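You operate a simulated robot arm through the tools that you are given. There is no shell and no other tool. Be economical: measure what you need, move in short steps, check, and stop when the job is done.

You run a simulated two-armed robot. Do the job below in one go: nothing can be reset, and whatever is moved stays where it is left.

Task
Put the steel tin that says "pepper" from the counter on top of the carton there and the steel tin that says "sugar" on the batch block there. Take the flask and leave it on the top of the display case. Take the napkin pack from the counter and put it on the top of the steel table. Take the grey cloth on the counter and put it away on the third level from the bottom of the wire shelf. Do these in any order. Set down upright: steel tin, flask.
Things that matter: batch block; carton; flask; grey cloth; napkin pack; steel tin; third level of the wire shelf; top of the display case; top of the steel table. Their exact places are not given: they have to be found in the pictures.

It is judged by the outcome, as a careful person would: the job done as asked, and still so three seconds after it is handed in. It fails if anything else is knocked over, pushed out of place, dropped, spilled or broken. Flat cloth is picked up by pressing the open fingertips on it (5 to 10 N) and closing them slowly along it; thin cloth reads only 2 to 8 mm in the jaws.

Robot
Two 7-joint arms with two-finger parallel grippers on one trunk, on a base that drives. Base frame: it is fixed to the floor where the robot stands at the start and does not move with it; the origin is under the middle of the robot, x ahead of it, y to its left, z up. Units: cm, degrees, N and s.
The left shoulder is at the start at [5, 16.5, 115.5], the right one opposite. With the tool pointing down near the work surface each hand reaches from about 22 to 70 cm from the robot's upright axis, wherever it stands, measured 20 degrees to its own side. Places, roughly: flask (8x8x21 cm) [50, -40, 90]; grey cloth (7x10x3 cm) [210, 40, 80]; napkin pack (9x3x8 cm) [90, 30, 90]; third level of the wire shelf [160, -200, 110]; top of the display case [-280, -10, 150]; top of the steel table [10, -210, 80]. Payload 3.91 kg a hand.
The TCP of each hand is the grasp point between the finger pads, 3 cm short of the fingertips. In the tool frame z runs along the fingers and y along their closing line. The gripper opens to 11 cm. The fingers are 2 cm wide and 1 cm thick; the gripper's body (4.8 by 11.2 cm) begins 5.5 cm behind the TCP.
Orientation is told as [roll, pitch, yaw] about the base's x, y, z axes, in that order, counted from this pose: with the fingers straight down and closing along the base's y, the tool's x points along the base's -x, its y along +y and its z along -z.

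Tools
- The arms move only by the tool send_rows. It takes "left_series", "right_series" or both (then of equal length, played together; a hand with none holds still); each is a list of rows, each an object of numbers (a shift or turn left out is 0, a gripper value left out holds the last): "tx", "ty", "tz": the shift along the base's x, y, z in units of 20 mm (1.0 is 20 mm); "rx", "ry", "rz": the turn, a rotation vector about the base's x, y, z in units of 4 degrees (1.0 is 4 degrees). In form: [{"tx": .., "ty": .., "tz": .., "rx": .., "ry": .., "rz": ..}, ...]. A call has 1 to 8 rows; each row shifts and turns the commanded pose from where the row before left it. "left_fingers" and "right_fingers" are, for a hand that has rows, the closure, from 0 (fully open) to 1 (shut), set as the call begins (left out, the last holds). A call with a number of a shift or a turn outside -1 to 1 is refused whole. Each row takes 0.2 s and may step no farther than 5 cm and 8.6 degrees from the row before; otherwise, or with a gripper value out of range, the whole call is refused. A pose out of reach is approached as far as the arm can. The call stops where the force on the tool passes 40 N (or 10 N more than at its start, if that is more) or the arm is blocked; 0.2 s more then pass. Each finger travels about 4.5 cm/s and halts on what it meets, pressing with about 28 N; the grip force reading is that of the motor and also rises with nothing between the fingers. The clock runs only during rows and for 0.2 s after the last one: add rows that do not move to give the fingers time. The reply holds the time, the measured pose of the TCP, the force on the tool along the base axes, the opening and the grip force, in the units named above and with some noise, with the torque about the TCP (base axes, N m) and any sound that the robot's microphone picked up, and new pictures: "show" is both (left out), scene, wrist or none (wrist: the cameras of the hands that moved).
- Cameras (640 x 400 px; columns grow to the right, rows downward): "scene" is now at [11.83, 1.24, 133.34]; the picture's right is [0.11, -0.99, 0.00], its down [-0.50, -0.06, -0.86] and it looks along [0.86, 0.10, -0.50] (base axes); focal length 243 px, centre (320, 200). "left" rides on the left gripper at [7.2, -1.7, -10.3] in its tool frame; the picture's right is [0.23, 0.97, 0.00], its down [-0.76, 0.18, -0.62] and it looks along [-0.61, 0.14, 0.78] (tool axes); focal length 222 px, centre (320, 200). "right" rides on the right gripper at [7.2, 1.7, -10.3] in its tool frame; the picture's right is [-0.23, 0.97, 0.00], its down [-0.76, -0.18, -0.62] and it looks along [-0.61, -0.14, 0.78] (tool axes); focal length 222 px, centre (320, 200).
- lift_body(by): slides the trunk up (or, below 0, down) by that many cm; the arms and the scene camera ride with it, the base frame stays. It gives what a move gives, with no picture.
- steer(legs): drives the robot by 1 to 6 legs, each [ahead, left, turn to the left] in cm, cm and degrees, along the robot's own axes; the way and the turn of a leg run together, so that a leg with both is an arc; at most 150 cm and 180 degrees a leg. The arms and the cameras ride along, it lands a little off, and it stops where it bumps. It gives what a move gives, and a new picture of the scene camera.
- head_to(pan, tilt): turns the head with the scene camera to pan (to the left, within 80 degrees either way) and tilt (down, from -29 to 69), counted from straight ahead of the robot. It gives what a move gives, and a new picture of the scene camera.
- probe_pixels(camera, pixels): for up to 12 pixels [column, row] of the newest picture of that camera ("zoom" is the newest enlarged one), the place [x, y, z] in the base frame of the surface seen there, good to about 0.3 cm. No time passes.
- zoom(camera, box): a new picture of the part [left, top, right, bottom] of that camera's present view, enlarged. No time passes.
- hand_in(): hands the job in; it is judged then, once.

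Keep the steps short. Do not move on a guess: measure, check each grasp and each placing, and mend mistakes. In all there are 110 turns and 260 pictures (those below and enlarged ones count). Leave the grippers open and the arms clear of the work at the hand-in unless told otherwise, and finish with a single line.

The tools are called after ">>>" as a command line: name --argument value ..., lists and objects as JSON in quotes. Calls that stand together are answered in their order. send_rows: Moves the arms, as the interface text tells. Its arguments: {"type":"object","properties":{"left_series":{"type":"array","items":{"type":"object","properties":{"tx":{"type":"number"},"ty":{"type":"number"},"tz":{"type":"number"},"rx":{"type":"number"},"ry":{"type":"number"},"rz":{"type":"number"}}}},"left_fingers":{"type":"number"},"right_series":{"type":"array","items":{"type":"object","properties":{"tx":{"type":"number"},"ty":{"type":"number"},"tz":{"type":"number"},"rx":{"type":"number"},"ry":{"type":"number"},"rz":{"type":"number"}}}},"right_fingers":{"type":"number"},"show":{"type":"string","enum":["both","scene","wrist","none"]}},"required":[]} The other tools are called the same way: lift_body (by) slides the trunk up or down; steer (legs) drives the base; head_to (pan, tilt) turns the head that bears the scene camera; probe_pixels (camera, pixels) gives the place of the surface under pixels of a picture; zoom (camera, box) takes an enlarged picture of a part of a camera's view; hand_in () hands the job in.

At the start:

```text
clock: 0.0
left_tcp_pos: [38.51, 22.65, 117.81]
left_tool_rot: [0.1, 0.0, 0.1]
left_force: [0.4, -0.4, -0.3]
left_moment: [-0.02, 0.03, 0.02]
left_grip_width: 11.0
left_grasp_force: 0.1
right_tcp_pos: [40.93, -7.76, 121.46]
right_tool_rot: [-0.1, 0.0, 0.1]
right_force: [-0.9, -0.1, 1.0]
right_moment: [0.0, -0.03, 0.02]
right_grip_width: 11.01
right_grasp_force: 0.1
trunk travel left (down, up): [-37.5, 12.8]
robot x, y, heading: [-0.12, 0.02, -0.1]
head pan, tilt: [6.5, 30.2]
```

scene: 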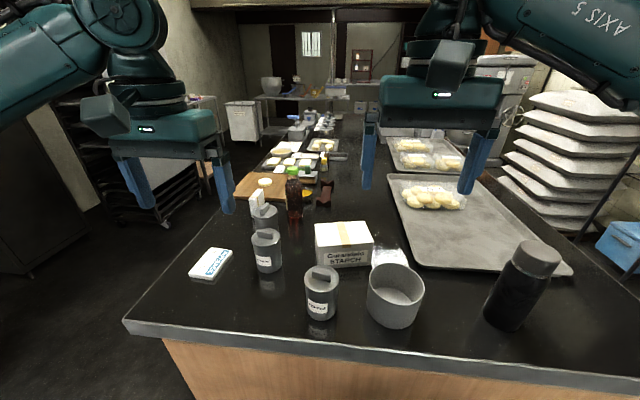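
right: 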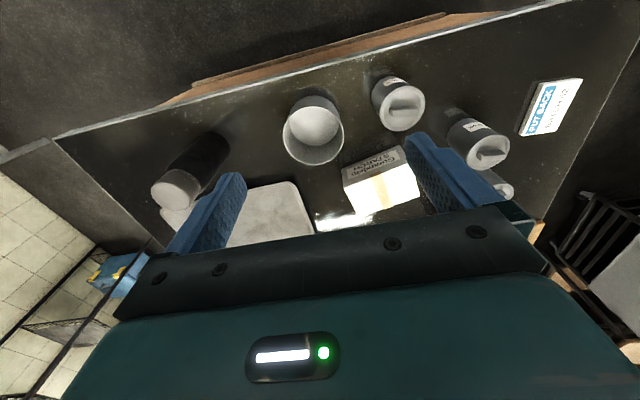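
left: 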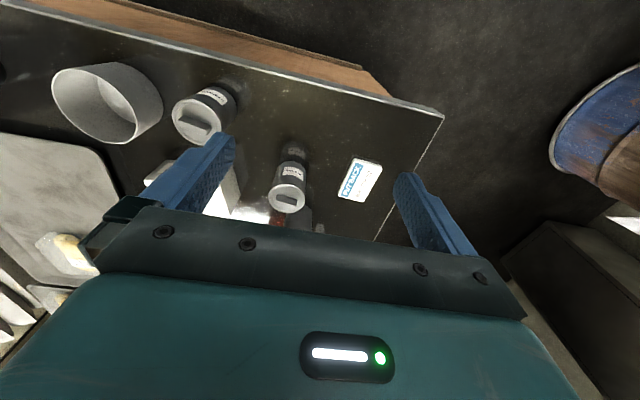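

I see the tins near (267,250), (320,292) and (264,215), the carton at (343,243) and the flask at (522,285). I'll enlarge these areas to read the labels.

>>> zoom --camera "scene" --box '[180, 170, 440, 332]'

>>> zoom --camera "scene" --box '[220, 90, 400, 202]'

>>> probe_pixels --camera "scene" --pixels '[[267, 233], [320, 273], [343, 230], [265, 213], [540, 255], [210, 263], [398, 280], [384, 255], [258, 196], [265, 183], [430, 250], [510, 310]]'

```text
2.46 times, centred on (310, 251) of scene
```

zoom: 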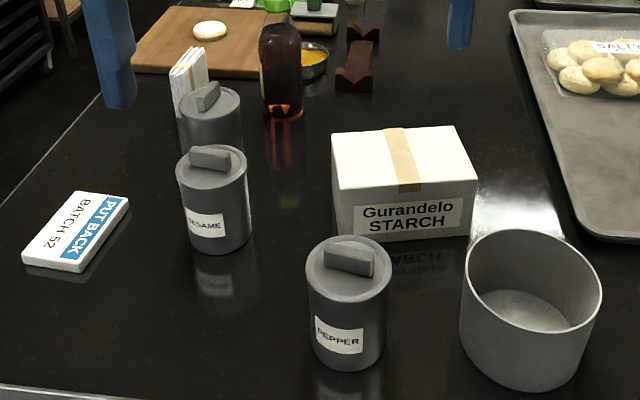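

```text
3.56 times, centred on (310, 146) of scene
```

zoom: 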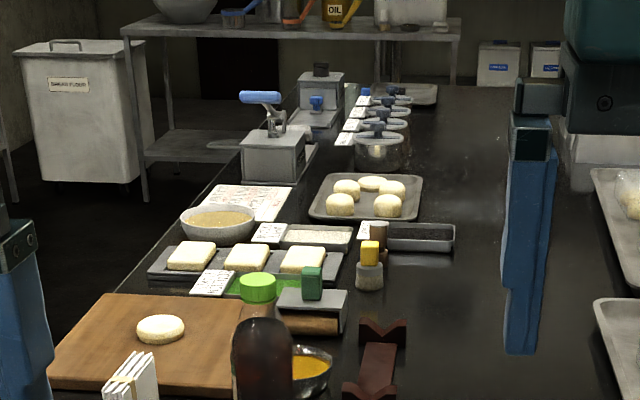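

```text
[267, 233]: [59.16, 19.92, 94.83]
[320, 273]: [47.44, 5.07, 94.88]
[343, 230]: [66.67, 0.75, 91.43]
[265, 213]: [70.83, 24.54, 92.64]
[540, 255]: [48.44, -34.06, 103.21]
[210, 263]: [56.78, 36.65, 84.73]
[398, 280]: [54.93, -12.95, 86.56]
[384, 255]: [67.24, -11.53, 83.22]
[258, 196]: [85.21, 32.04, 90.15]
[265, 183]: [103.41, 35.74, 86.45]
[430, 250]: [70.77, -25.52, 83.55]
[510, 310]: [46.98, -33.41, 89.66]
```

The near tins read SESAME (59,20) and PEPPER (47,5). The third tin's label at (71,25) is hidden. I'll look at it through the wrist cameras and measure the pepper tin, carton and block edges.

>>> zoom --camera "left" --box '[160, 60, 400, 240]'

>>> zoom --camera "right" --box '[330, 60, 600, 229]'

>>> probe_pixels --camera "scene" --pixels '[[316, 224], [367, 223], [373, 240], [320, 246], [190, 274], [212, 279], [231, 252], [212, 248], [308, 275], [336, 275], [320, 270], [320, 266]]'

```text
2.22 times, centred on (280, 150) of left
```

zoom: 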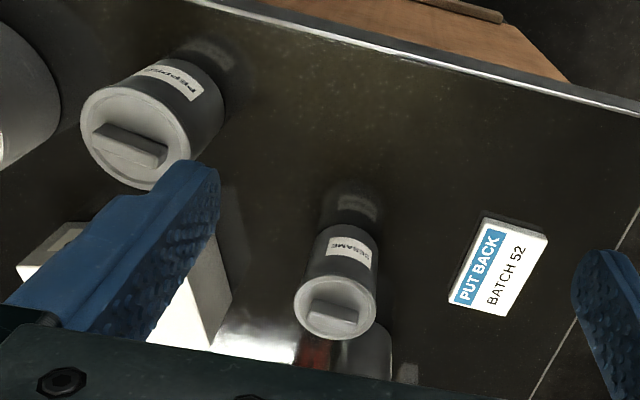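

```text
2.37 times, centred on (465, 144) of right
```

zoom: 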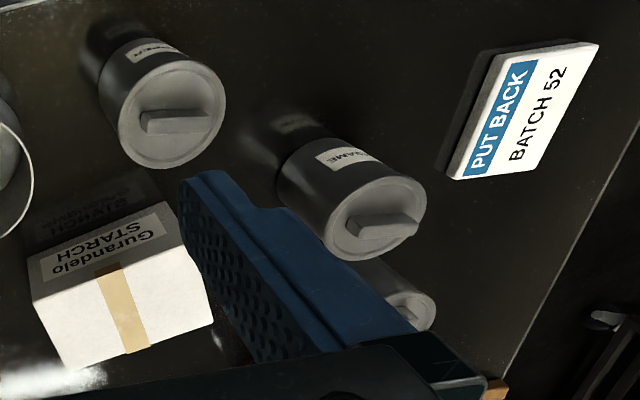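

```text
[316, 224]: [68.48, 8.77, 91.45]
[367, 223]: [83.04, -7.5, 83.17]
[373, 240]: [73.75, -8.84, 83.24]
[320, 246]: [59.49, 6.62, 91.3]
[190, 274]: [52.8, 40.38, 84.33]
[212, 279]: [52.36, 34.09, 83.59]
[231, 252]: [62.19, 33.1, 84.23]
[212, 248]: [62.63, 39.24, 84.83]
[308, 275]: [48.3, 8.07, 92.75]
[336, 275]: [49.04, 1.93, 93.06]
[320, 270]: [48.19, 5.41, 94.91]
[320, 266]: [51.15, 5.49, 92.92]
```

PEPPER's centre is about (48.5, 5) with its top at z≈93. The batch block (57.5, 36.7) has its top at z≈84.7, and the carton's top centre is about (64, 0.7, 91.4). I'll move the right hand away to the right and bring the left hand above the pepper tin.

>>> send_rows --left_series '[{"ty": -1, "tx": 0.6}, {"ty": -1, "tx": 0.6}, {"ty": -1, "tx": 0.6}, {"ty": -1, "tx": 0.6}, {"ty": -1, "tx": 0.6}, {"ty": -1, "tx": 0.6}, {"ty": -1, "tx": 0.6, "tz": -0.5}, {"ty": -1, "tx": 0.6, "tz": -0.5}]' --right_series '[{"ty": -1}, {"ty": -1}, {"ty": -1}, {"ty": -1}, {"ty": -1}, {"ty": -1}, {"ty": -1}, {"ty": -1}]' --show "both"

```text
clock: 1.8
left_tcp_pos: [48.12, 6.56, 115.86]
left_tool_rot: [0.0, 0.0, 0.1]
left_force: [0.3, 0.5, 0.1]
left_moment: [0.03, 0.0, 0.0]
left_grip_width: 11.0
left_grasp_force: 0.0
right_tcp_pos: [40.88, -23.76, 121.26]
right_tool_rot: [0.1, 0.1, 0.0]
right_force: [-0.8, -0.5, 0.8]
right_moment: [0.02, -0.02, 0.0]
right_grip_width: 11.01
right_grasp_force: 0.1
trunk travel left (down, up): [-37.5, 12.8]
robot x, y, heading: [0.35, -0.41, -0.0]
head pan, tilt: [6.5, 30.2]
```

scene: 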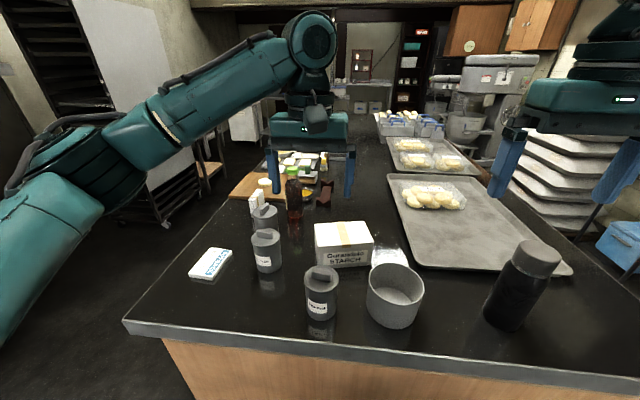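
right: 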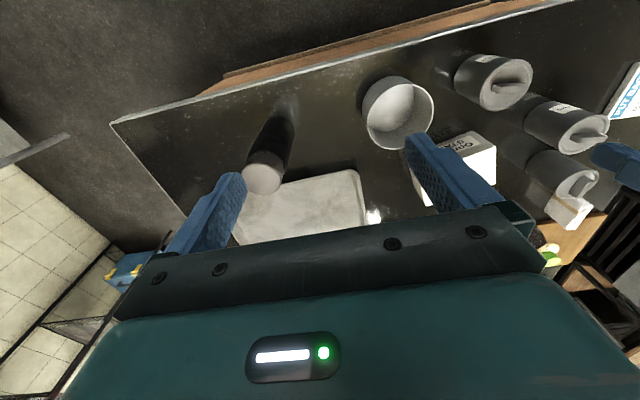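
left: 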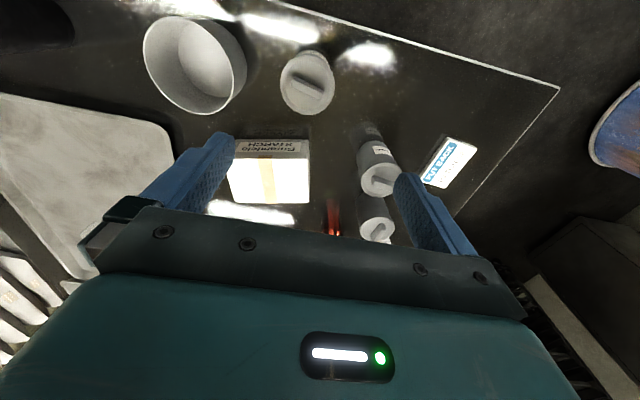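

The hands are clear of each other. I'll measure the pepper tin rim and knob in the left picture at about (307,82).

>>> zoom --camera "left" --box '[250, 30, 370, 130]'

>>> probe_pixels --camera "left" --pixels '[[283, 84], [331, 84], [307, 55], [307, 110], [307, 84], [296, 80], [317, 92]]'

```text
4.00 times, centred on (310, 80) of left
```

zoom: 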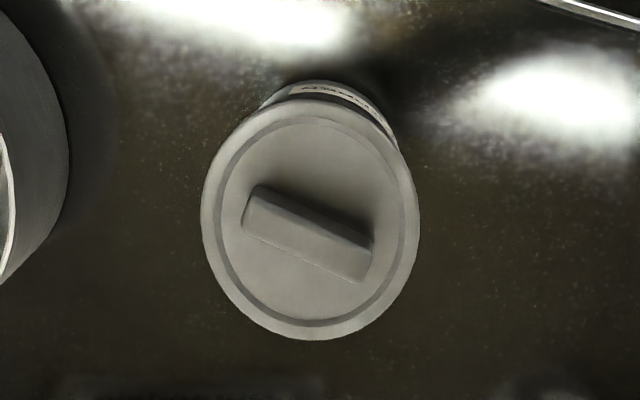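

```text
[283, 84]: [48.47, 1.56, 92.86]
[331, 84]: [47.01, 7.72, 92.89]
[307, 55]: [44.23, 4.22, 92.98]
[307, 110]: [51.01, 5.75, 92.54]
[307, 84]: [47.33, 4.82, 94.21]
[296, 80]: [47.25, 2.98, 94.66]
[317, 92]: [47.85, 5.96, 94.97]
```

Pepper's centre is (47.7, 4.8) and it is about 6.7 cm wide. I'll line up and descend.

>>> send_rows --left_series '[{"tx": -0.2, "ty": -0.88}, {"tz": -1}, {"tz": -1}, {"tz": -1}, {"tz": -1}, {"tz": -1}, {"tz": -1}, {"tz": -1}]' --left_fingers 0 --show "wrist"

```text
clock: 3.6
left_tcp_pos: [47.56, 5.16, 101.87]
left_tool_rot: [-0.1, 0.0, 0.1]
left_force: [-0.6, -1.1, 0.0]
left_moment: [0.02, -0.01, 0.03]
left_grip_width: 11.01
left_grasp_force: 0.2
right_tcp_pos: [40.91, -23.67, 121.25]
right_tool_rot: [0.0, 0.0, 0.0]
right_force: [0.6, 0.1, -0.5]
right_moment: [-0.04, 0.01, -0.01]
right_grip_width: 11.01
right_grasp_force: 0.0
trunk travel left (down, up): [-37.5, 12.8]
robot x, y, heading: [0.25, 0.13, -0.1]
head pan, tilt: [6.5, 30.2]
```

left: 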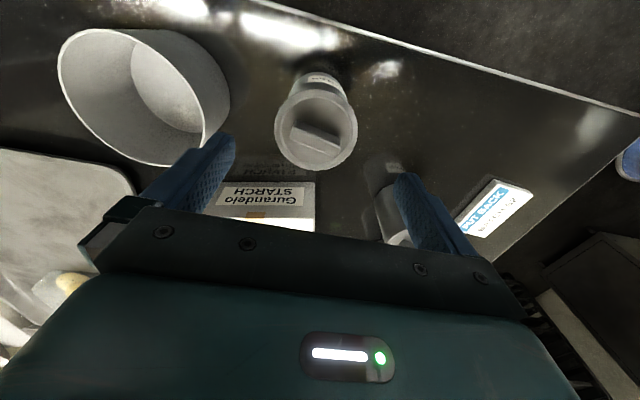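

Aligned over the tin. Next I descend to z≈91.3.

>>> send_rows --left_series '[{"tz": -1}, {"tz": -1}, {"tz": -1}, {"tz": -1, "ty": -0.1}, {"tz": -1}, {"tz": -0.3}]' --show "wrist"

>>> send_rows --left_series '[{}, {}, {}, {}, {}, {}]' --left_fingers 1 --show "wrist"

```text
clock: 5.0
left_tcp_pos: [47.98, 4.97, 91.31]
left_tool_rot: [-0.1, 0.0, -0.1]
left_force: [-0.2, -0.4, -0.2]
left_moment: [0.03, 0.0, 0.03]
left_grip_width: 10.97
left_grasp_force: 0.1
right_tcp_pos: [40.84, -23.76, 121.24]
right_tool_rot: [0.0, -0.1, 0.0]
right_force: [0.2, -0.2, -0.2]
right_moment: [-0.04, -0.01, -0.03]
right_grip_width: 10.97
right_grasp_force: 0.0
trunk travel left (down, up): [-37.5, 12.8]
robot x, y, heading: [0.02, -0.3, -0.0]
head pan, tilt: [6.5, 30.2]
```

left: 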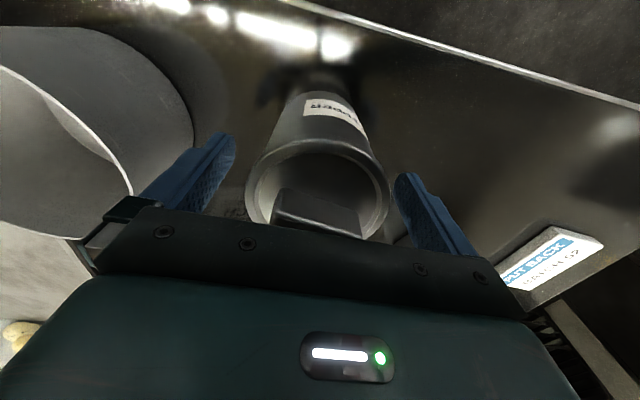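

```text
clock: 6.4
left_tcp_pos: [47.88, 4.84, 91.17]
left_tool_rot: [0.0, 0.0, 0.0]
left_force: [-1.3, -1.6, 0.5]
left_moment: [-0.02, 0.0, -0.01]
left_grip_width: 7.19
left_grasp_force: 28.0
right_tcp_pos: [40.92, -23.62, 121.17]
right_tool_rot: [0.0, 0.0, -0.1]
right_force: [0.4, 0.0, 0.6]
right_moment: [0.01, -0.04, -0.03]
right_grip_width: 11.0
right_grasp_force: 0.0
trunk travel left (down, up): [-37.5, 12.8]
robot x, y, heading: [0.42, -0.54, -0.0]
head pan, tilt: [6.5, 30.2]
heard: snap
```

left: 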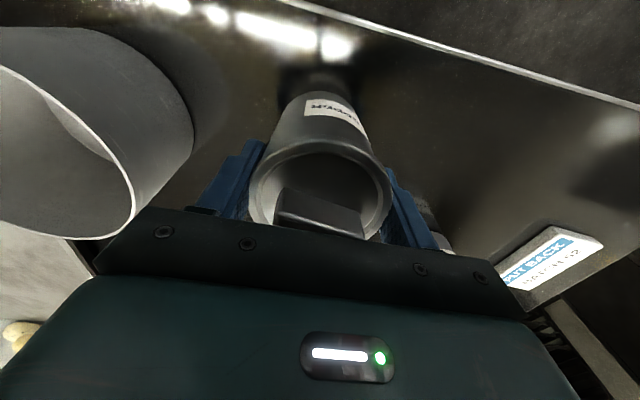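

Held at 7.2 cm with 28 N. I'll lift 12 cm and look.

>>> send_rows --left_series '[{"tz": 0.5}, {"tz": 1}, {"tz": 1}, {"tz": 1}, {"tz": 1}, {"tz": 1}, {"tz": 0.5}]' --show "scene"

```text
clock: 8.0
left_tcp_pos: [47.69, 4.76, 103.18]
left_tool_rot: [0.0, 0.0, 0.1]
left_force: [0.7, -0.5, -0.1]
left_moment: [-0.03, 0.01, -0.03]
left_grip_width: 7.15
left_grasp_force: 27.7
right_tcp_pos: [40.87, -23.73, 121.23]
right_tool_rot: [0.0, -0.1, 0.0]
right_force: [-0.1, -0.5, 1.0]
right_moment: [0.02, -0.01, -0.01]
right_grip_width: 10.97
right_grasp_force: 0.1
trunk travel left (down, up): [-37.5, 12.8]
robot x, y, heading: [0.25, 0.09, -0.2]
head pan, tilt: [6.5, 30.2]
```

scene: 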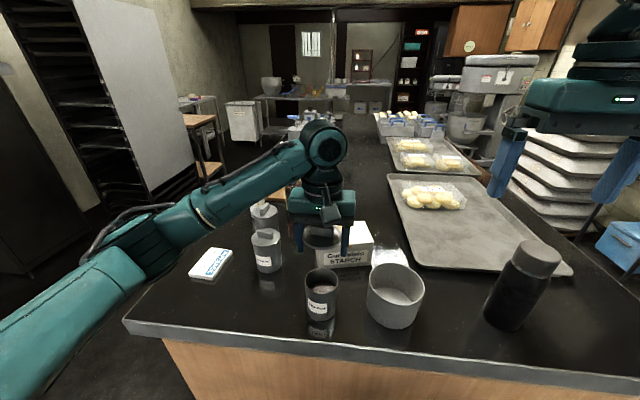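

Only the lid came up; the tin body is still on the counter. I'll look closer before putting the lid back.

>>> zoom --camera "scene" --box '[270, 200, 430, 330]'

>>> zoom --camera "left" --box '[200, 50, 460, 250]'

>>> probe_pixels --camera "scene" --pixels '[[308, 280], [336, 280], [321, 270], [321, 292], [321, 280]]'

```text
3.08 times, centred on (350, 265) of scene
```

zoom: 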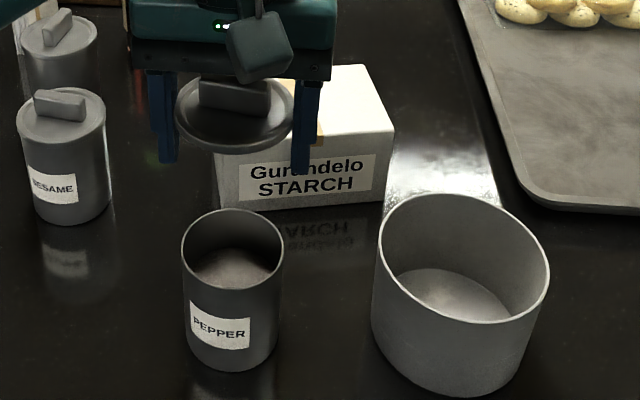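

```text
2.00 times, centred on (330, 150) of left
```

zoom: 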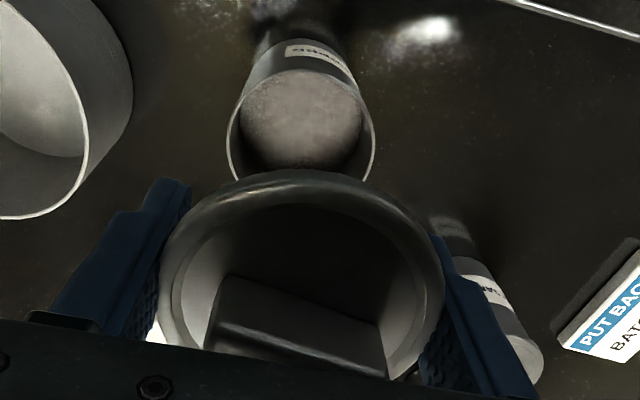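

```text
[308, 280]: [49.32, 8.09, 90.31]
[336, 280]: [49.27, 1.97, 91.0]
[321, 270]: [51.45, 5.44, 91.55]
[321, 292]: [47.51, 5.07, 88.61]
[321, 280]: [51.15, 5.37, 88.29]
```

The tin has a slip-on lid about 7.2 cm wide on a 6.7 cm body. I'll put the lid back along exactly the same path, then take the body below the lid with a tilted hand.

>>> send_rows --left_series '[{"tz": -1}, {"tz": -1}, {"tz": -1}, {"tz": -1}, {"tz": -0.7}, {"tz": -0.3}, {"tz": -0.4}, {"tz": -0.4}]' --show "wrist"

```text
clock: 9.2
left_tcp_pos: [47.81, 4.78, 95.28]
left_tool_rot: [-0.2, -1.0, 0.2]
left_force: [-6.0, 4.2, 19.1]
left_moment: [0.8, 0.15, 0.19]
left_grip_width: 7.15
left_grasp_force: 27.8
right_tcp_pos: [40.82, -23.68, 121.2]
right_tool_rot: [-0.1, 0.0, 0.0]
right_force: [0.2, -0.7, -0.1]
right_moment: [-0.01, 0.04, -0.04]
right_grip_width: 10.99
right_grasp_force: 0.0
trunk travel left (down, up): [-37.5, 12.8]
robot x, y, heading: [-0.08, -0.12, -0.0]
head pan, tilt: [6.5, 30.2]
stopped in row 6 (left hand): the force on the tool passed its limit (the readings are from after the stop); the commanded pose is now the measured one
```

left: 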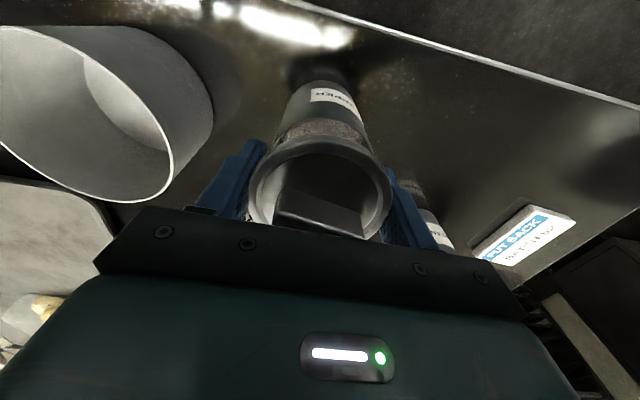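

It stopped 4 cm too high, so a fingertip is probably on the rim. I'll go back up and measure the open tin.

>>> send_rows --left_series '[{"tz": 1}, {"tz": 1}, {"tz": 1}, {"tz": 1}]' --show "both"

>>> zoom --camera "left" --box '[240, 60, 420, 240]'

>>> zoom --camera "scene" --box '[270, 200, 430, 330]'

```text
clock: 10.2
left_tcp_pos: [47.65, 4.56, 102.94]
left_tool_rot: [-0.2, -0.8, 0.0]
left_force: [-0.4, -0.3, -0.2]
left_moment: [0.0, 0.01, -0.01]
left_grip_width: 7.18
left_grasp_force: 28.1
right_tcp_pos: [40.84, -23.68, 121.2]
right_tool_rot: [0.0, 0.0, 0.1]
right_force: [0.1, -0.2, 0.1]
right_moment: [0.01, 0.01, 0.02]
right_grip_width: 10.98
right_grasp_force: 0.2
trunk travel left (down, up): [-37.5, 12.8]
robot x, y, heading: [0.03, -0.06, 0.1]
head pan, tilt: [6.5, 30.2]
```

scene: 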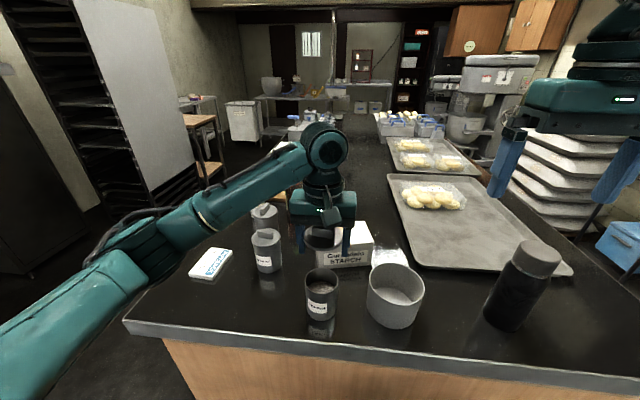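
left: 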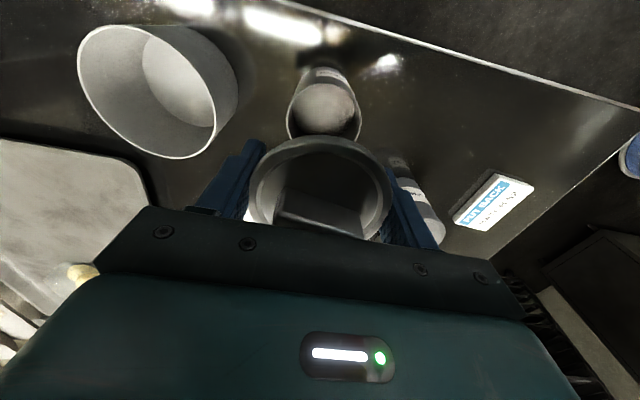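

```text
2.22 times, centred on (330, 150) of left
```

zoom: 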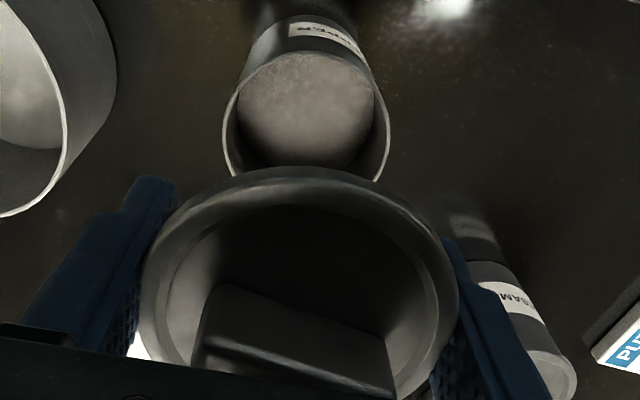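

```text
3.08 times, centred on (350, 265) of scene
```

zoom: 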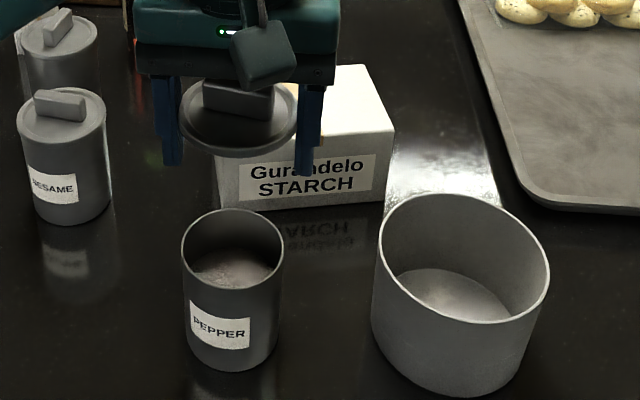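

I'll measure the open rim precisely, both in the enlarged scene picture and in the left picture.

>>> probe_pixels --camera "zoom" --pixels '[[184, 246], [282, 246], [233, 211], [225, 285], [183, 255], [283, 255], [200, 360], [265, 360], [230, 370], [230, 330], [186, 320], [280, 320]]'

>>> probe_pixels --camera "left" --pixels '[[288, 114], [289, 118], [360, 118], [360, 115], [323, 84], [300, 92], [350, 96], [323, 105]]'

```text
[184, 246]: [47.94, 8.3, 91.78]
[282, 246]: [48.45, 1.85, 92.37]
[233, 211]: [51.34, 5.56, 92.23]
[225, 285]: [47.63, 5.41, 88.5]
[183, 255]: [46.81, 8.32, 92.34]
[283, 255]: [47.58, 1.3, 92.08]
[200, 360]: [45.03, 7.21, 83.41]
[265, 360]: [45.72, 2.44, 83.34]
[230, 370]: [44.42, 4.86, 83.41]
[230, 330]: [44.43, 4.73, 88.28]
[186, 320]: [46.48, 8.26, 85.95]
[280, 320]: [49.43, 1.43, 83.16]
```

```text
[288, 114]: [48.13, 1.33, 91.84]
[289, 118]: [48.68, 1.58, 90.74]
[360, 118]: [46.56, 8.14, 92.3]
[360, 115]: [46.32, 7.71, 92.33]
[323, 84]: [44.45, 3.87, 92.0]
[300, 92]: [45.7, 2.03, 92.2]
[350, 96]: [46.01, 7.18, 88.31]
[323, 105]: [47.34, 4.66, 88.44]
```

The body is about 6.9 cm wide, centred near (47.9, 4.85). The held jaws are 7.15 cm apart, so the left finger caught the rim because the hand sat about 2 mm too far right. I'll correct the position and tilt and lower again in small steps.

>>> send_rows --left_series '[{"tx": 0.1, "ty": 0.12, "rx": 0.05, "ry": 0.2}, {"tz": -1}, {"tz": -1}, {"tz": -1}, {"tz": -0.4}]' --show "wrist"

>>> zoom --camera "left" --box '[200, 60, 440, 260]'

>>> zoom --camera "scene" --box '[260, 190, 420, 330]'

```text
clock: 11.4
left_tcp_pos: [48.05, 4.79, 95.91]
left_tool_rot: [0.0, -0.1, 0.0]
left_force: [-0.1, -0.3, -0.9]
left_moment: [0.01, 0.02, 0.01]
left_grip_width: 7.15
left_grasp_force: 27.8
right_tcp_pos: [40.83, -23.56, 121.18]
right_tool_rot: [-0.1, 0.0, -0.1]
right_force: [0.9, 0.0, -0.6]
right_moment: [0.01, -0.02, -0.03]
right_grip_width: 11.0
right_grasp_force: 0.1
trunk travel left (down, up): [-37.5, 12.8]
robot x, y, heading: [0.17, -0.2, 0.0]
head pan, tilt: [6.5, 30.2]
```

left: 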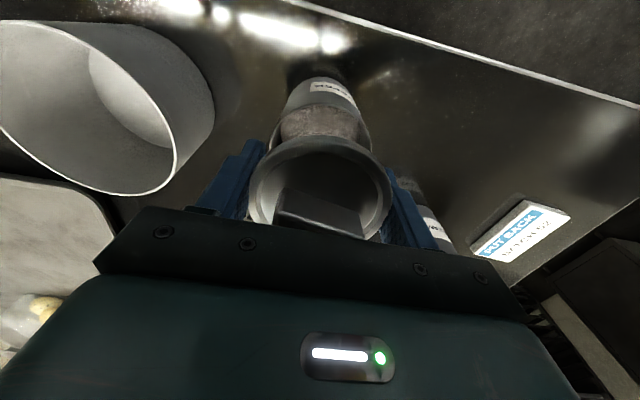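

```text
2.00 times, centred on (320, 160) of left
```

zoom: 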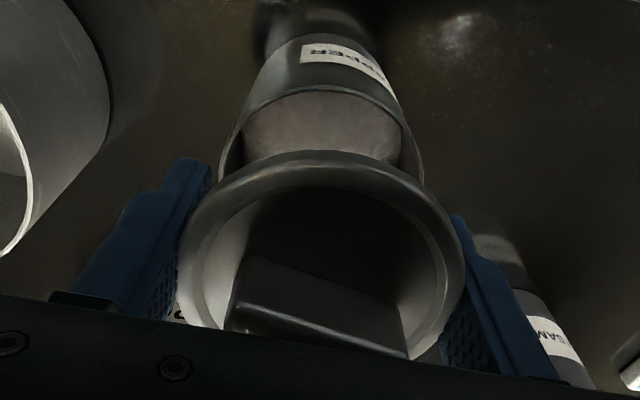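

```text
2.86 times, centred on (340, 260) of scene
```

zoom: 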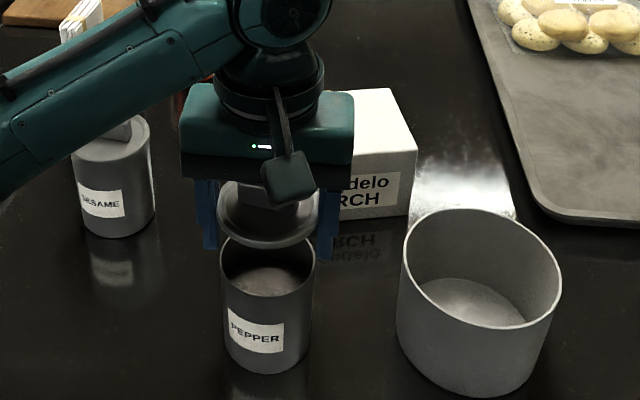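

The tin rim (221–315) now sits evenly between the fingertips (217–318). I'll lower slowly.

>>> send_rows --left_series '[{"tz": -0.2}, {"tz": -0.2}, {"tz": -0.2}, {"tz": -0.2}, {"tz": -0.2}, {"tz": -0.2}, {"tz": -0.2}]' --show "wrist"

```text
clock: 13.0
left_tcp_pos: [48.14, 4.92, 93.22]
left_tool_rot: [-0.2, 0.0, 0.1]
left_force: [-1.0, -0.5, -0.4]
left_moment: [0.01, 0.01, 0.03]
left_grip_width: 7.18
left_grasp_force: 27.7
right_tcp_pos: [40.89, -23.63, 121.17]
right_tool_rot: [0.0, -0.1, 0.0]
right_force: [0.0, 0.8, 0.3]
right_moment: [0.0, -0.02, 0.02]
right_grip_width: 11.0
right_grasp_force: 0.2
trunk travel left (down, up): [-37.5, 12.8]
robot x, y, heading: [-0.15, -0.25, 0.1]
head pan, tilt: [6.5, 30.2]
```

left: 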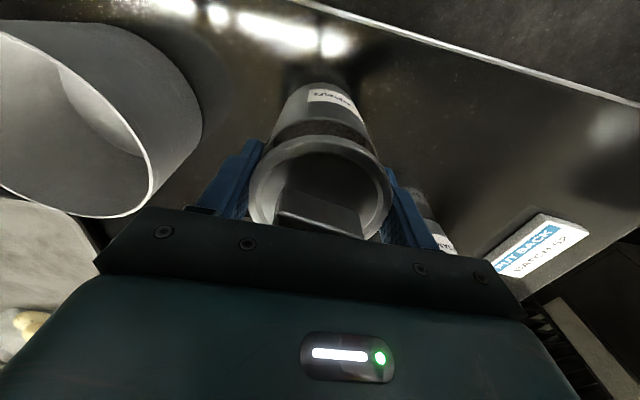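

The fingers slid past the rim with no force. I'll carry on down to the seat at about 91.2.

>>> send_rows --left_series '[{"tz": -0.2}, {"tz": -0.2}, {"tz": -0.2}, {"tz": -0.15}, {"tz": -0.15}, {"tz": -0.15}, {"tz": -0.15}]' --show "wrist"

>>> zoom --camera "scene" --box '[260, 190, 420, 330]'

```text
clock: 14.6
left_tcp_pos: [47.93, 4.87, 91.25]
left_tool_rot: [-0.2, -0.3, 0.0]
left_force: [-1.0, 1.0, 21.1]
left_moment: [0.34, 0.35, -0.01]
left_grip_width: 7.17
left_grasp_force: 27.4
right_tcp_pos: [40.61, -23.67, 121.32]
right_tool_rot: [-0.1, -0.1, 0.0]
right_force: [-0.6, -0.5, 0.1]
right_moment: [0.0, -0.02, 0.01]
right_grip_width: 11.0
right_grasp_force: 0.2
trunk travel left (down, up): [-37.5, 12.8]
robot x, y, heading: [-0.04, -0.12, 0.1]
head pan, tilt: [6.5, 30.2]
```

left: 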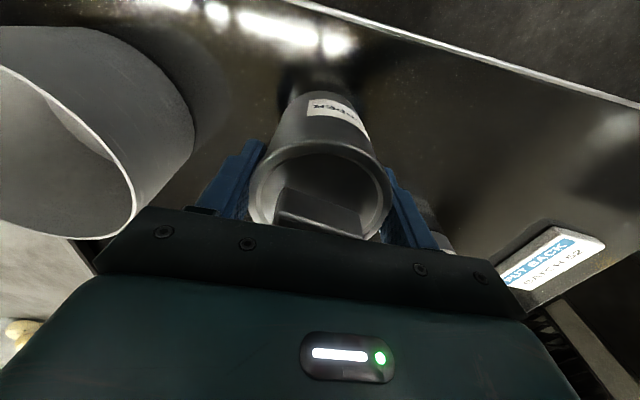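

```text
2.86 times, centred on (340, 260) of scene
```

zoom: 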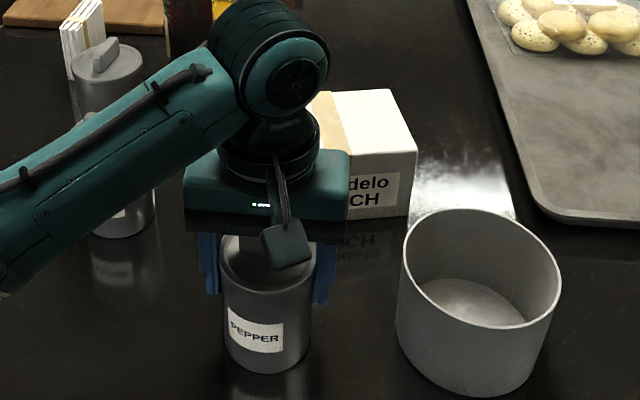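

The lid is seated with 21 N at z 91.25. I'll open and rise while starting the tilt.

>>> send_rows --left_series '[{}, {}, {"tz": 0.5}, {"tz": 1}, {"tz": 1}, {"tz": 1}, {"tz": 1}, {"tz": 1}]' --left_fingers 0 --show "wrist"

>>> zoom --camera "left" --box '[220, 60, 420, 210]'

```text
clock: 16.4
left_tcp_pos: [48.06, 4.7, 101.94]
left_tool_rot: [-0.1, 0.1, 0.1]
left_force: [0.7, 0.1, 0.2]
left_moment: [0.0, -0.02, -0.02]
left_grip_width: 10.99
left_grasp_force: 0.1
right_tcp_pos: [40.87, -23.74, 121.25]
right_tool_rot: [0.1, 0.0, -0.1]
right_force: [-0.7, 0.6, -0.5]
right_moment: [-0.03, 0.03, 0.0]
right_grip_width: 11.0
right_grasp_force: 0.0
trunk travel left (down, up): [-37.5, 12.8]
robot x, y, heading: [0.05, 0.01, -0.1]
head pan, tilt: [6.5, 30.2]
heard: snap
```

left: 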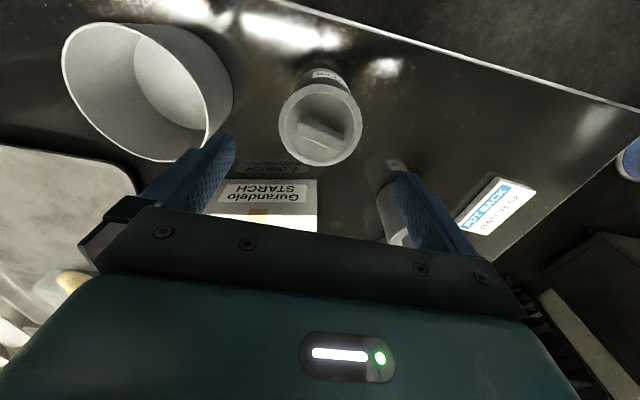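

```text
2.67 times, centred on (320, 135) of left
```

zoom: 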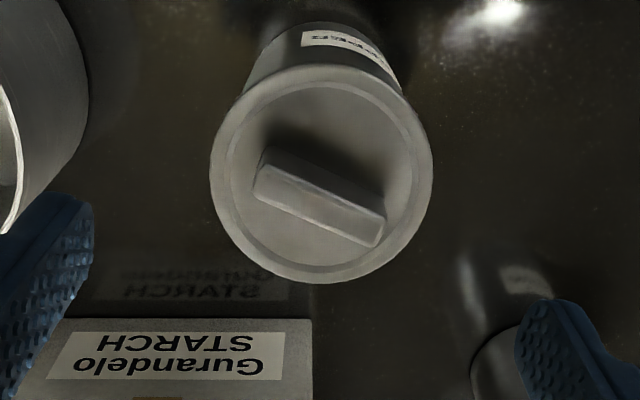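

The lid has snapped back on. Now I tilt the left hand about 44° (fingers forward and down), backing off toward the robot.

>>> send_rows --left_series '[{"ry": -1, "tx": -0.6}, {"ry": -1, "tx": -0.6}, {"ry": -1, "tx": -0.6}, {"ry": -1, "tx": -0.6}, {"ry": -1, "tx": -0.6}, {"ry": -1, "tx": -0.6}, {"ry": -1, "tx": -0.6}, {"ry": -1, "tx": -0.6}]' --show "none"

>>> send_rows --left_series '[{"ry": -1, "tz": -0.5}, {"ry": -1, "tz": -0.5}, {"ry": -1, "tz": -0.5}]' --show "both"

```text
clock: 18.2
left_tcp_pos: [38.3, 5.07, 101.94]
left_tool_rot: [0.0, -32.0, 0.1]
left_force: [1.0, 0.7, -0.6]
left_moment: [-0.03, 0.01, 0.01]
left_grip_width: 10.99
left_grasp_force: 0.0
right_tcp_pos: [40.8, -23.55, 121.1]
right_tool_rot: [0.0, 0.1, 0.0]
right_force: [0.4, 0.9, 0.9]
right_moment: [0.01, -0.01, 0.03]
right_grip_width: 10.98
right_grasp_force: 0.1
trunk travel left (down, up): [-37.5, 12.8]
robot x, y, heading: [-0.27, 0.15, 0.1]
head pan, tilt: [6.5, 30.2]
```

```text
clock: 19.0
left_tcp_pos: [38.42, 4.83, 98.88]
left_tool_rot: [-0.1, -44.1, 0.1]
left_force: [-0.7, -0.7, 0.2]
left_moment: [-0.01, 0.0, 0.0]
left_grip_width: 10.99
left_grasp_force: 0.0
right_tcp_pos: [40.86, -23.69, 121.24]
right_tool_rot: [0.0, 0.0, 0.0]
right_force: [-0.7, 0.4, 0.1]
right_moment: [-0.03, 0.01, -0.01]
right_grip_width: 10.99
right_grasp_force: 0.1
trunk travel left (down, up): [-37.5, 12.8]
robot x, y, heading: [0.39, 0.3, 0.0]
head pan, tilt: [6.5, 30.2]
```

scene: 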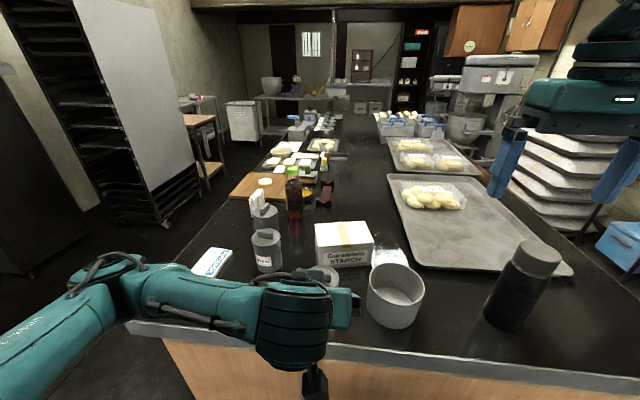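
left: 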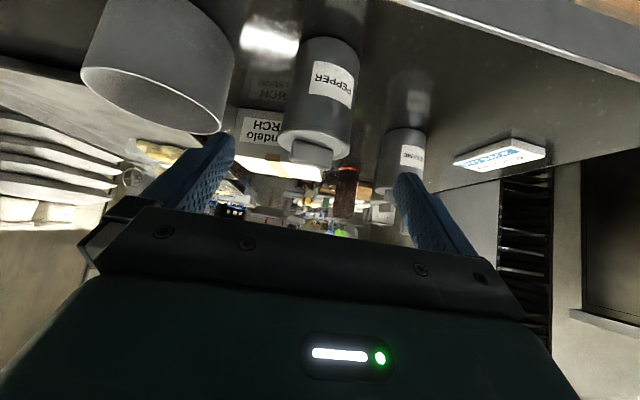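

Seen from the tilted hand, PEPPER (325,95) is centred between the fingers. I'll slide along the finger direction to (47.1, 4.85, 89.3), so the tips clasp the body below the lid.

>>> send_rows --left_series '[{"tx": 0.54, "tz": -0.6}, {"tx": 0.54, "tz": -0.6}, {"tx": 0.54, "tz": -0.6}, {"tx": 0.54, "tz": -0.6}, {"tx": 0.54, "tz": -0.6}, {"tx": 0.54, "tz": -0.6}, {"tx": 0.54, "tz": -0.6}, {"tx": 0.54, "tz": -0.6}]' --show "both"

```text
clock: 20.8
left_tcp_pos: [47.03, 4.99, 89.24]
left_tool_rot: [-0.1, -44.1, 0.0]
left_force: [0.5, 0.5, 0.7]
left_moment: [0.0, 0.01, -0.01]
left_grip_width: 11.01
left_grasp_force: 0.1
right_tcp_pos: [40.86, -23.61, 121.11]
right_tool_rot: [0.0, 0.0, 0.0]
right_force: [1.1, -0.5, 0.1]
right_moment: [-0.02, 0.01, -0.02]
right_grip_width: 11.03
right_grasp_force: 0.1
trunk travel left (down, up): [-37.5, 12.8]
robot x, y, heading: [0.33, 0.35, 0.1]
head pan, tilt: [6.5, 30.2]
```

scene: 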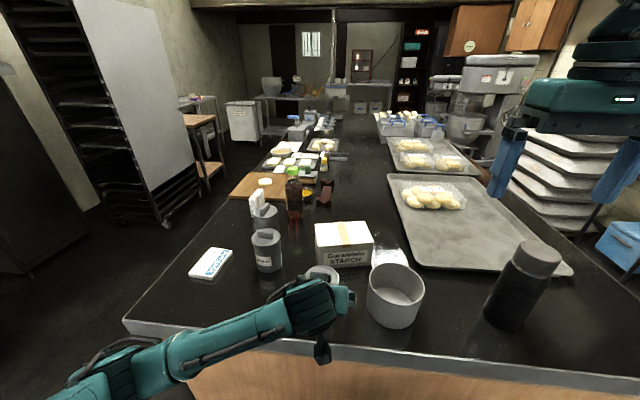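
left: 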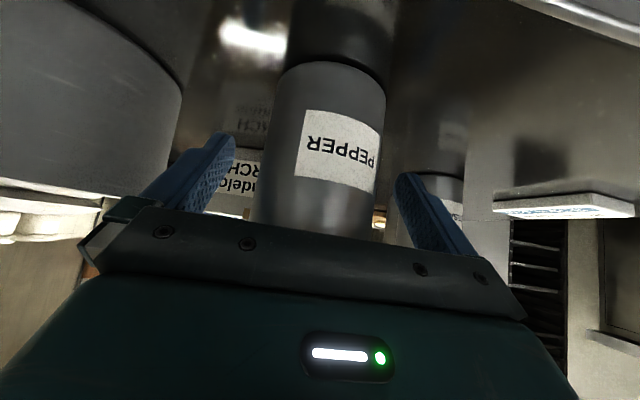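

No contact, and the body is between the fingers. I'll close and then lift a little.

>>> send_rows --left_series '[{}, {}, {}, {}, {}, {}]' --left_fingers 1 --show "none"

>>> send_rows --left_series '[{"tz": 0.5}, {"tz": 1}, {"tz": 1}, {"tz": 1}, {"tz": 1}, {"tz": 1}]' --show "both"

```text
clock: 22.2
left_tcp_pos: [46.91, 4.89, 89.18]
left_tool_rot: [-0.1, -44.0, 0.1]
left_force: [-0.1, -1.3, -0.3]
left_moment: [0.0, -0.01, 0.01]
left_grip_width: 6.92
left_grasp_force: 27.9
right_tcp_pos: [40.79, -23.58, 121.3]
right_tool_rot: [0.0, 0.0, 0.0]
right_force: [-0.6, -0.1, 0.3]
right_moment: [0.0, 0.03, 0.03]
right_grip_width: 11.0
right_grasp_force: 0.1
trunk travel left (down, up): [-37.5, 12.8]
robot x, y, heading: [0.16, -0.15, -0.1]
head pan, tilt: [6.5, 30.2]
```

```text
clock: 23.6
left_tcp_pos: [46.98, 4.75, 100.28]
left_tool_rot: [-0.1, -44.1, -0.1]
left_force: [1.3, 1.0, -4.9]
left_moment: [0.01, 0.02, -0.01]
left_grip_width: 6.95
left_grasp_force: 28.2
right_tcp_pos: [40.86, -23.68, 121.23]
right_tool_rot: [0.0, 0.0, 0.1]
right_force: [0.2, 0.4, 0.4]
right_moment: [0.01, -0.02, 0.04]
right_grip_width: 10.98
right_grasp_force: 0.1
trunk travel left (down, up): [-37.5, 12.8]
robot x, y, heading: [-0.27, -0.44, 0.1]
head pan, tilt: [6.5, 30.2]
```

scene: 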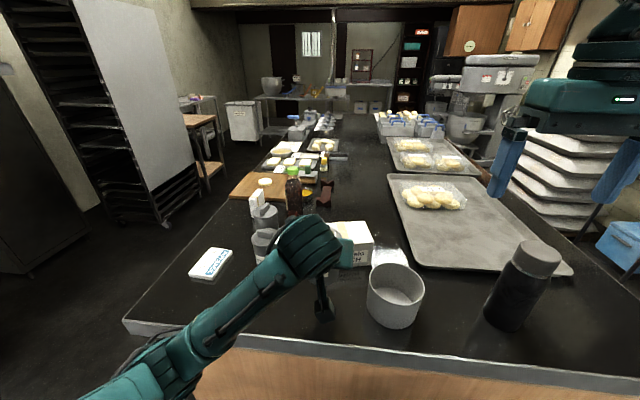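
left: 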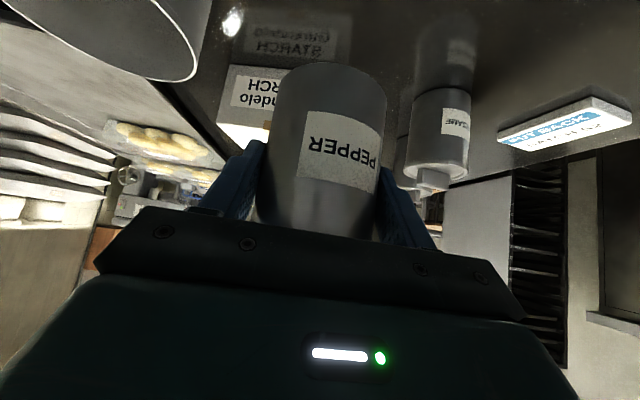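

The whole tin is lifted (4.9 N, upright). Next I carry it over the carton centre (65, 0.9), so the TCP goes to (64, 0.9).

>>> send_rows --left_series '[{"tz": 1, "tx": 0.6}, {"tx": 1, "ty": -0.3}, {"tx": 1, "ty": -0.3}, {"tx": 1, "ty": -0.3}, {"tx": 1, "ty": -0.3}, {"tx": 1, "ty": -0.3}, {"tx": 1, "ty": -0.3}, {"tx": 1}]' --show "none"

>>> send_rows --left_series '[{"tx": 0.9, "ty": -0.15}, {"tz": -0.6}]' --show "both"

>>> zoom --camera "scene" --box '[240, 150, 440, 290]'

```text
clock: 25.4
left_tcp_pos: [62.47, 1.31, 102.05]
left_tool_rot: [0.0, -44.0, -0.2]
left_force: [0.7, 0.1, -4.0]
left_moment: [-0.02, 0.03, -0.01]
left_grip_width: 6.9
left_grasp_force: 28.3
right_tcp_pos: [40.94, -23.74, 121.24]
right_tool_rot: [0.0, 0.0, 0.0]
right_force: [0.4, 0.8, -0.4]
right_moment: [0.03, 0.01, 0.0]
right_grip_width: 11.03
right_grasp_force: 0.1
trunk travel left (down, up): [-37.5, 12.8]
robot x, y, heading: [0.32, 0.05, 0.0]
head pan, tilt: [6.5, 30.2]
```

```text
clock: 26.0
left_tcp_pos: [64.19, 0.81, 101.19]
left_tool_rot: [-0.1, -44.1, 0.0]
left_force: [-0.2, 0.5, -4.1]
left_moment: [0.01, 0.08, -0.02]
left_grip_width: 6.92
left_grasp_force: 28.0
right_tcp_pos: [40.86, -23.59, 121.2]
right_tool_rot: [0.0, 0.0, -0.2]
right_force: [0.3, -0.6, -0.1]
right_moment: [-0.01, -0.01, 0.0]
right_grip_width: 11.0
right_grasp_force: 0.0
trunk travel left (down, up): [-37.5, 12.8]
robot x, y, heading: [0.01, -0.27, -0.0]
head pan, tilt: [6.5, 30.2]
```

scene: 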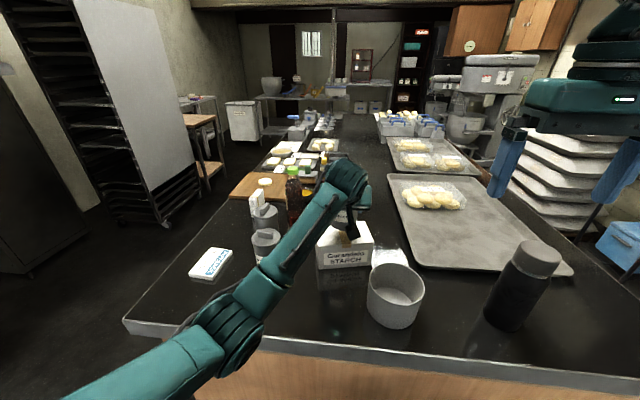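
left: 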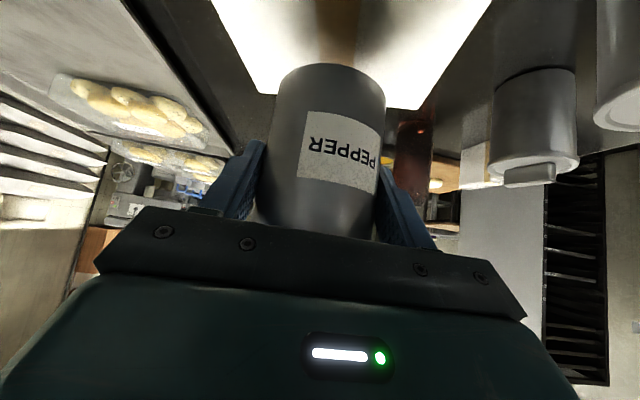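

```text
2.86 times, centred on (340, 220) of scene
```

zoom: 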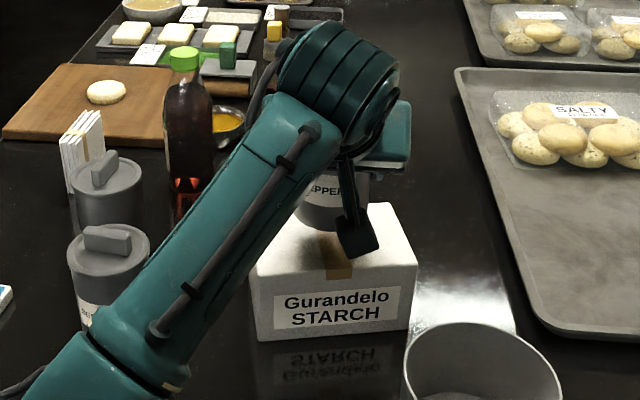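

The forearm passes near the SESAME tin, so I'll check its clearance and the carton edges before lowering.

>>> probe_pixels --camera "zoom" --pixels '[[148, 300], [120, 345], [185, 250], [240, 200], [110, 240], [200, 385], [252, 275], [415, 262], [388, 205], [290, 225], [256, 290], [410, 280]]'

>>> probe_pixels --camera "left" --pixels '[[262, 92], [413, 107], [230, 40], [470, 30], [330, 30]]'

```text
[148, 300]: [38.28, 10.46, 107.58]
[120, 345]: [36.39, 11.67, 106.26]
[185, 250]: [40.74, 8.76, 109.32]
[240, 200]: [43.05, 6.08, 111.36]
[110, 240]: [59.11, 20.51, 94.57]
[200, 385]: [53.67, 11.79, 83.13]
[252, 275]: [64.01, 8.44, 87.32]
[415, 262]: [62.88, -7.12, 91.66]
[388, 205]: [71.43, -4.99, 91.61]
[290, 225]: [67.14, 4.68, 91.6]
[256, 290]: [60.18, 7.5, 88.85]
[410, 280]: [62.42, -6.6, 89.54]
```

```text
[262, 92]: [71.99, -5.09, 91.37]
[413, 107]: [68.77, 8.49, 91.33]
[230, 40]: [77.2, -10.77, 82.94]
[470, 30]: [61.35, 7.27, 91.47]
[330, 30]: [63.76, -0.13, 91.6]
```

The carton centre is (65.8, 0.75) and the forearm is well clear (x≈40, z≈108). I'll shift 5 mm ahead and lower gently.

>>> send_rows --left_series '[{"tx": 0.25, "tz": -0.4}, {"tz": -0.5}, {"tz": -0.4}, {"tz": -0.2}, {"tz": -0.15}, {"tz": -0.1}, {"tz": -0.1}]' --show "wrist"

```text
clock: 27.6
left_tcp_pos: [64.58, 0.91, 97.74]
left_tool_rot: [-0.3, -44.3, 0.1]
left_force: [0.7, 0.1, 5.7]
left_moment: [0.27, 0.09, -0.05]
left_grip_width: 6.92
left_grasp_force: 27.8
right_tcp_pos: [40.79, -23.61, 121.17]
right_tool_rot: [0.0, 0.1, 0.1]
right_force: [-0.4, -0.9, -0.5]
right_moment: [0.02, 0.02, 0.0]
right_grip_width: 11.01
right_grasp_force: 0.0
trunk travel left (down, up): [-37.5, 12.8]
robot x, y, heading: [0.04, 0.14, -0.1]
head pan, tilt: [6.5, 30.2]
```

left: 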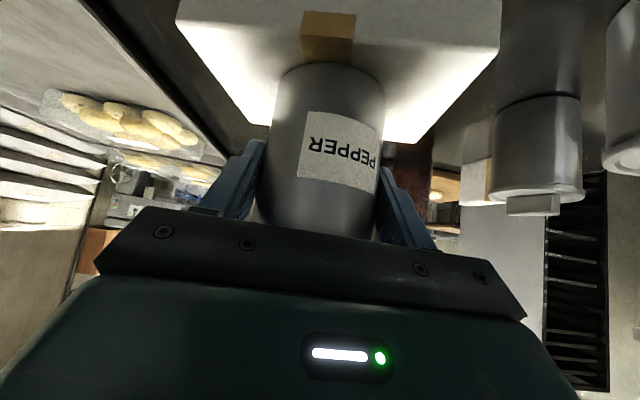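

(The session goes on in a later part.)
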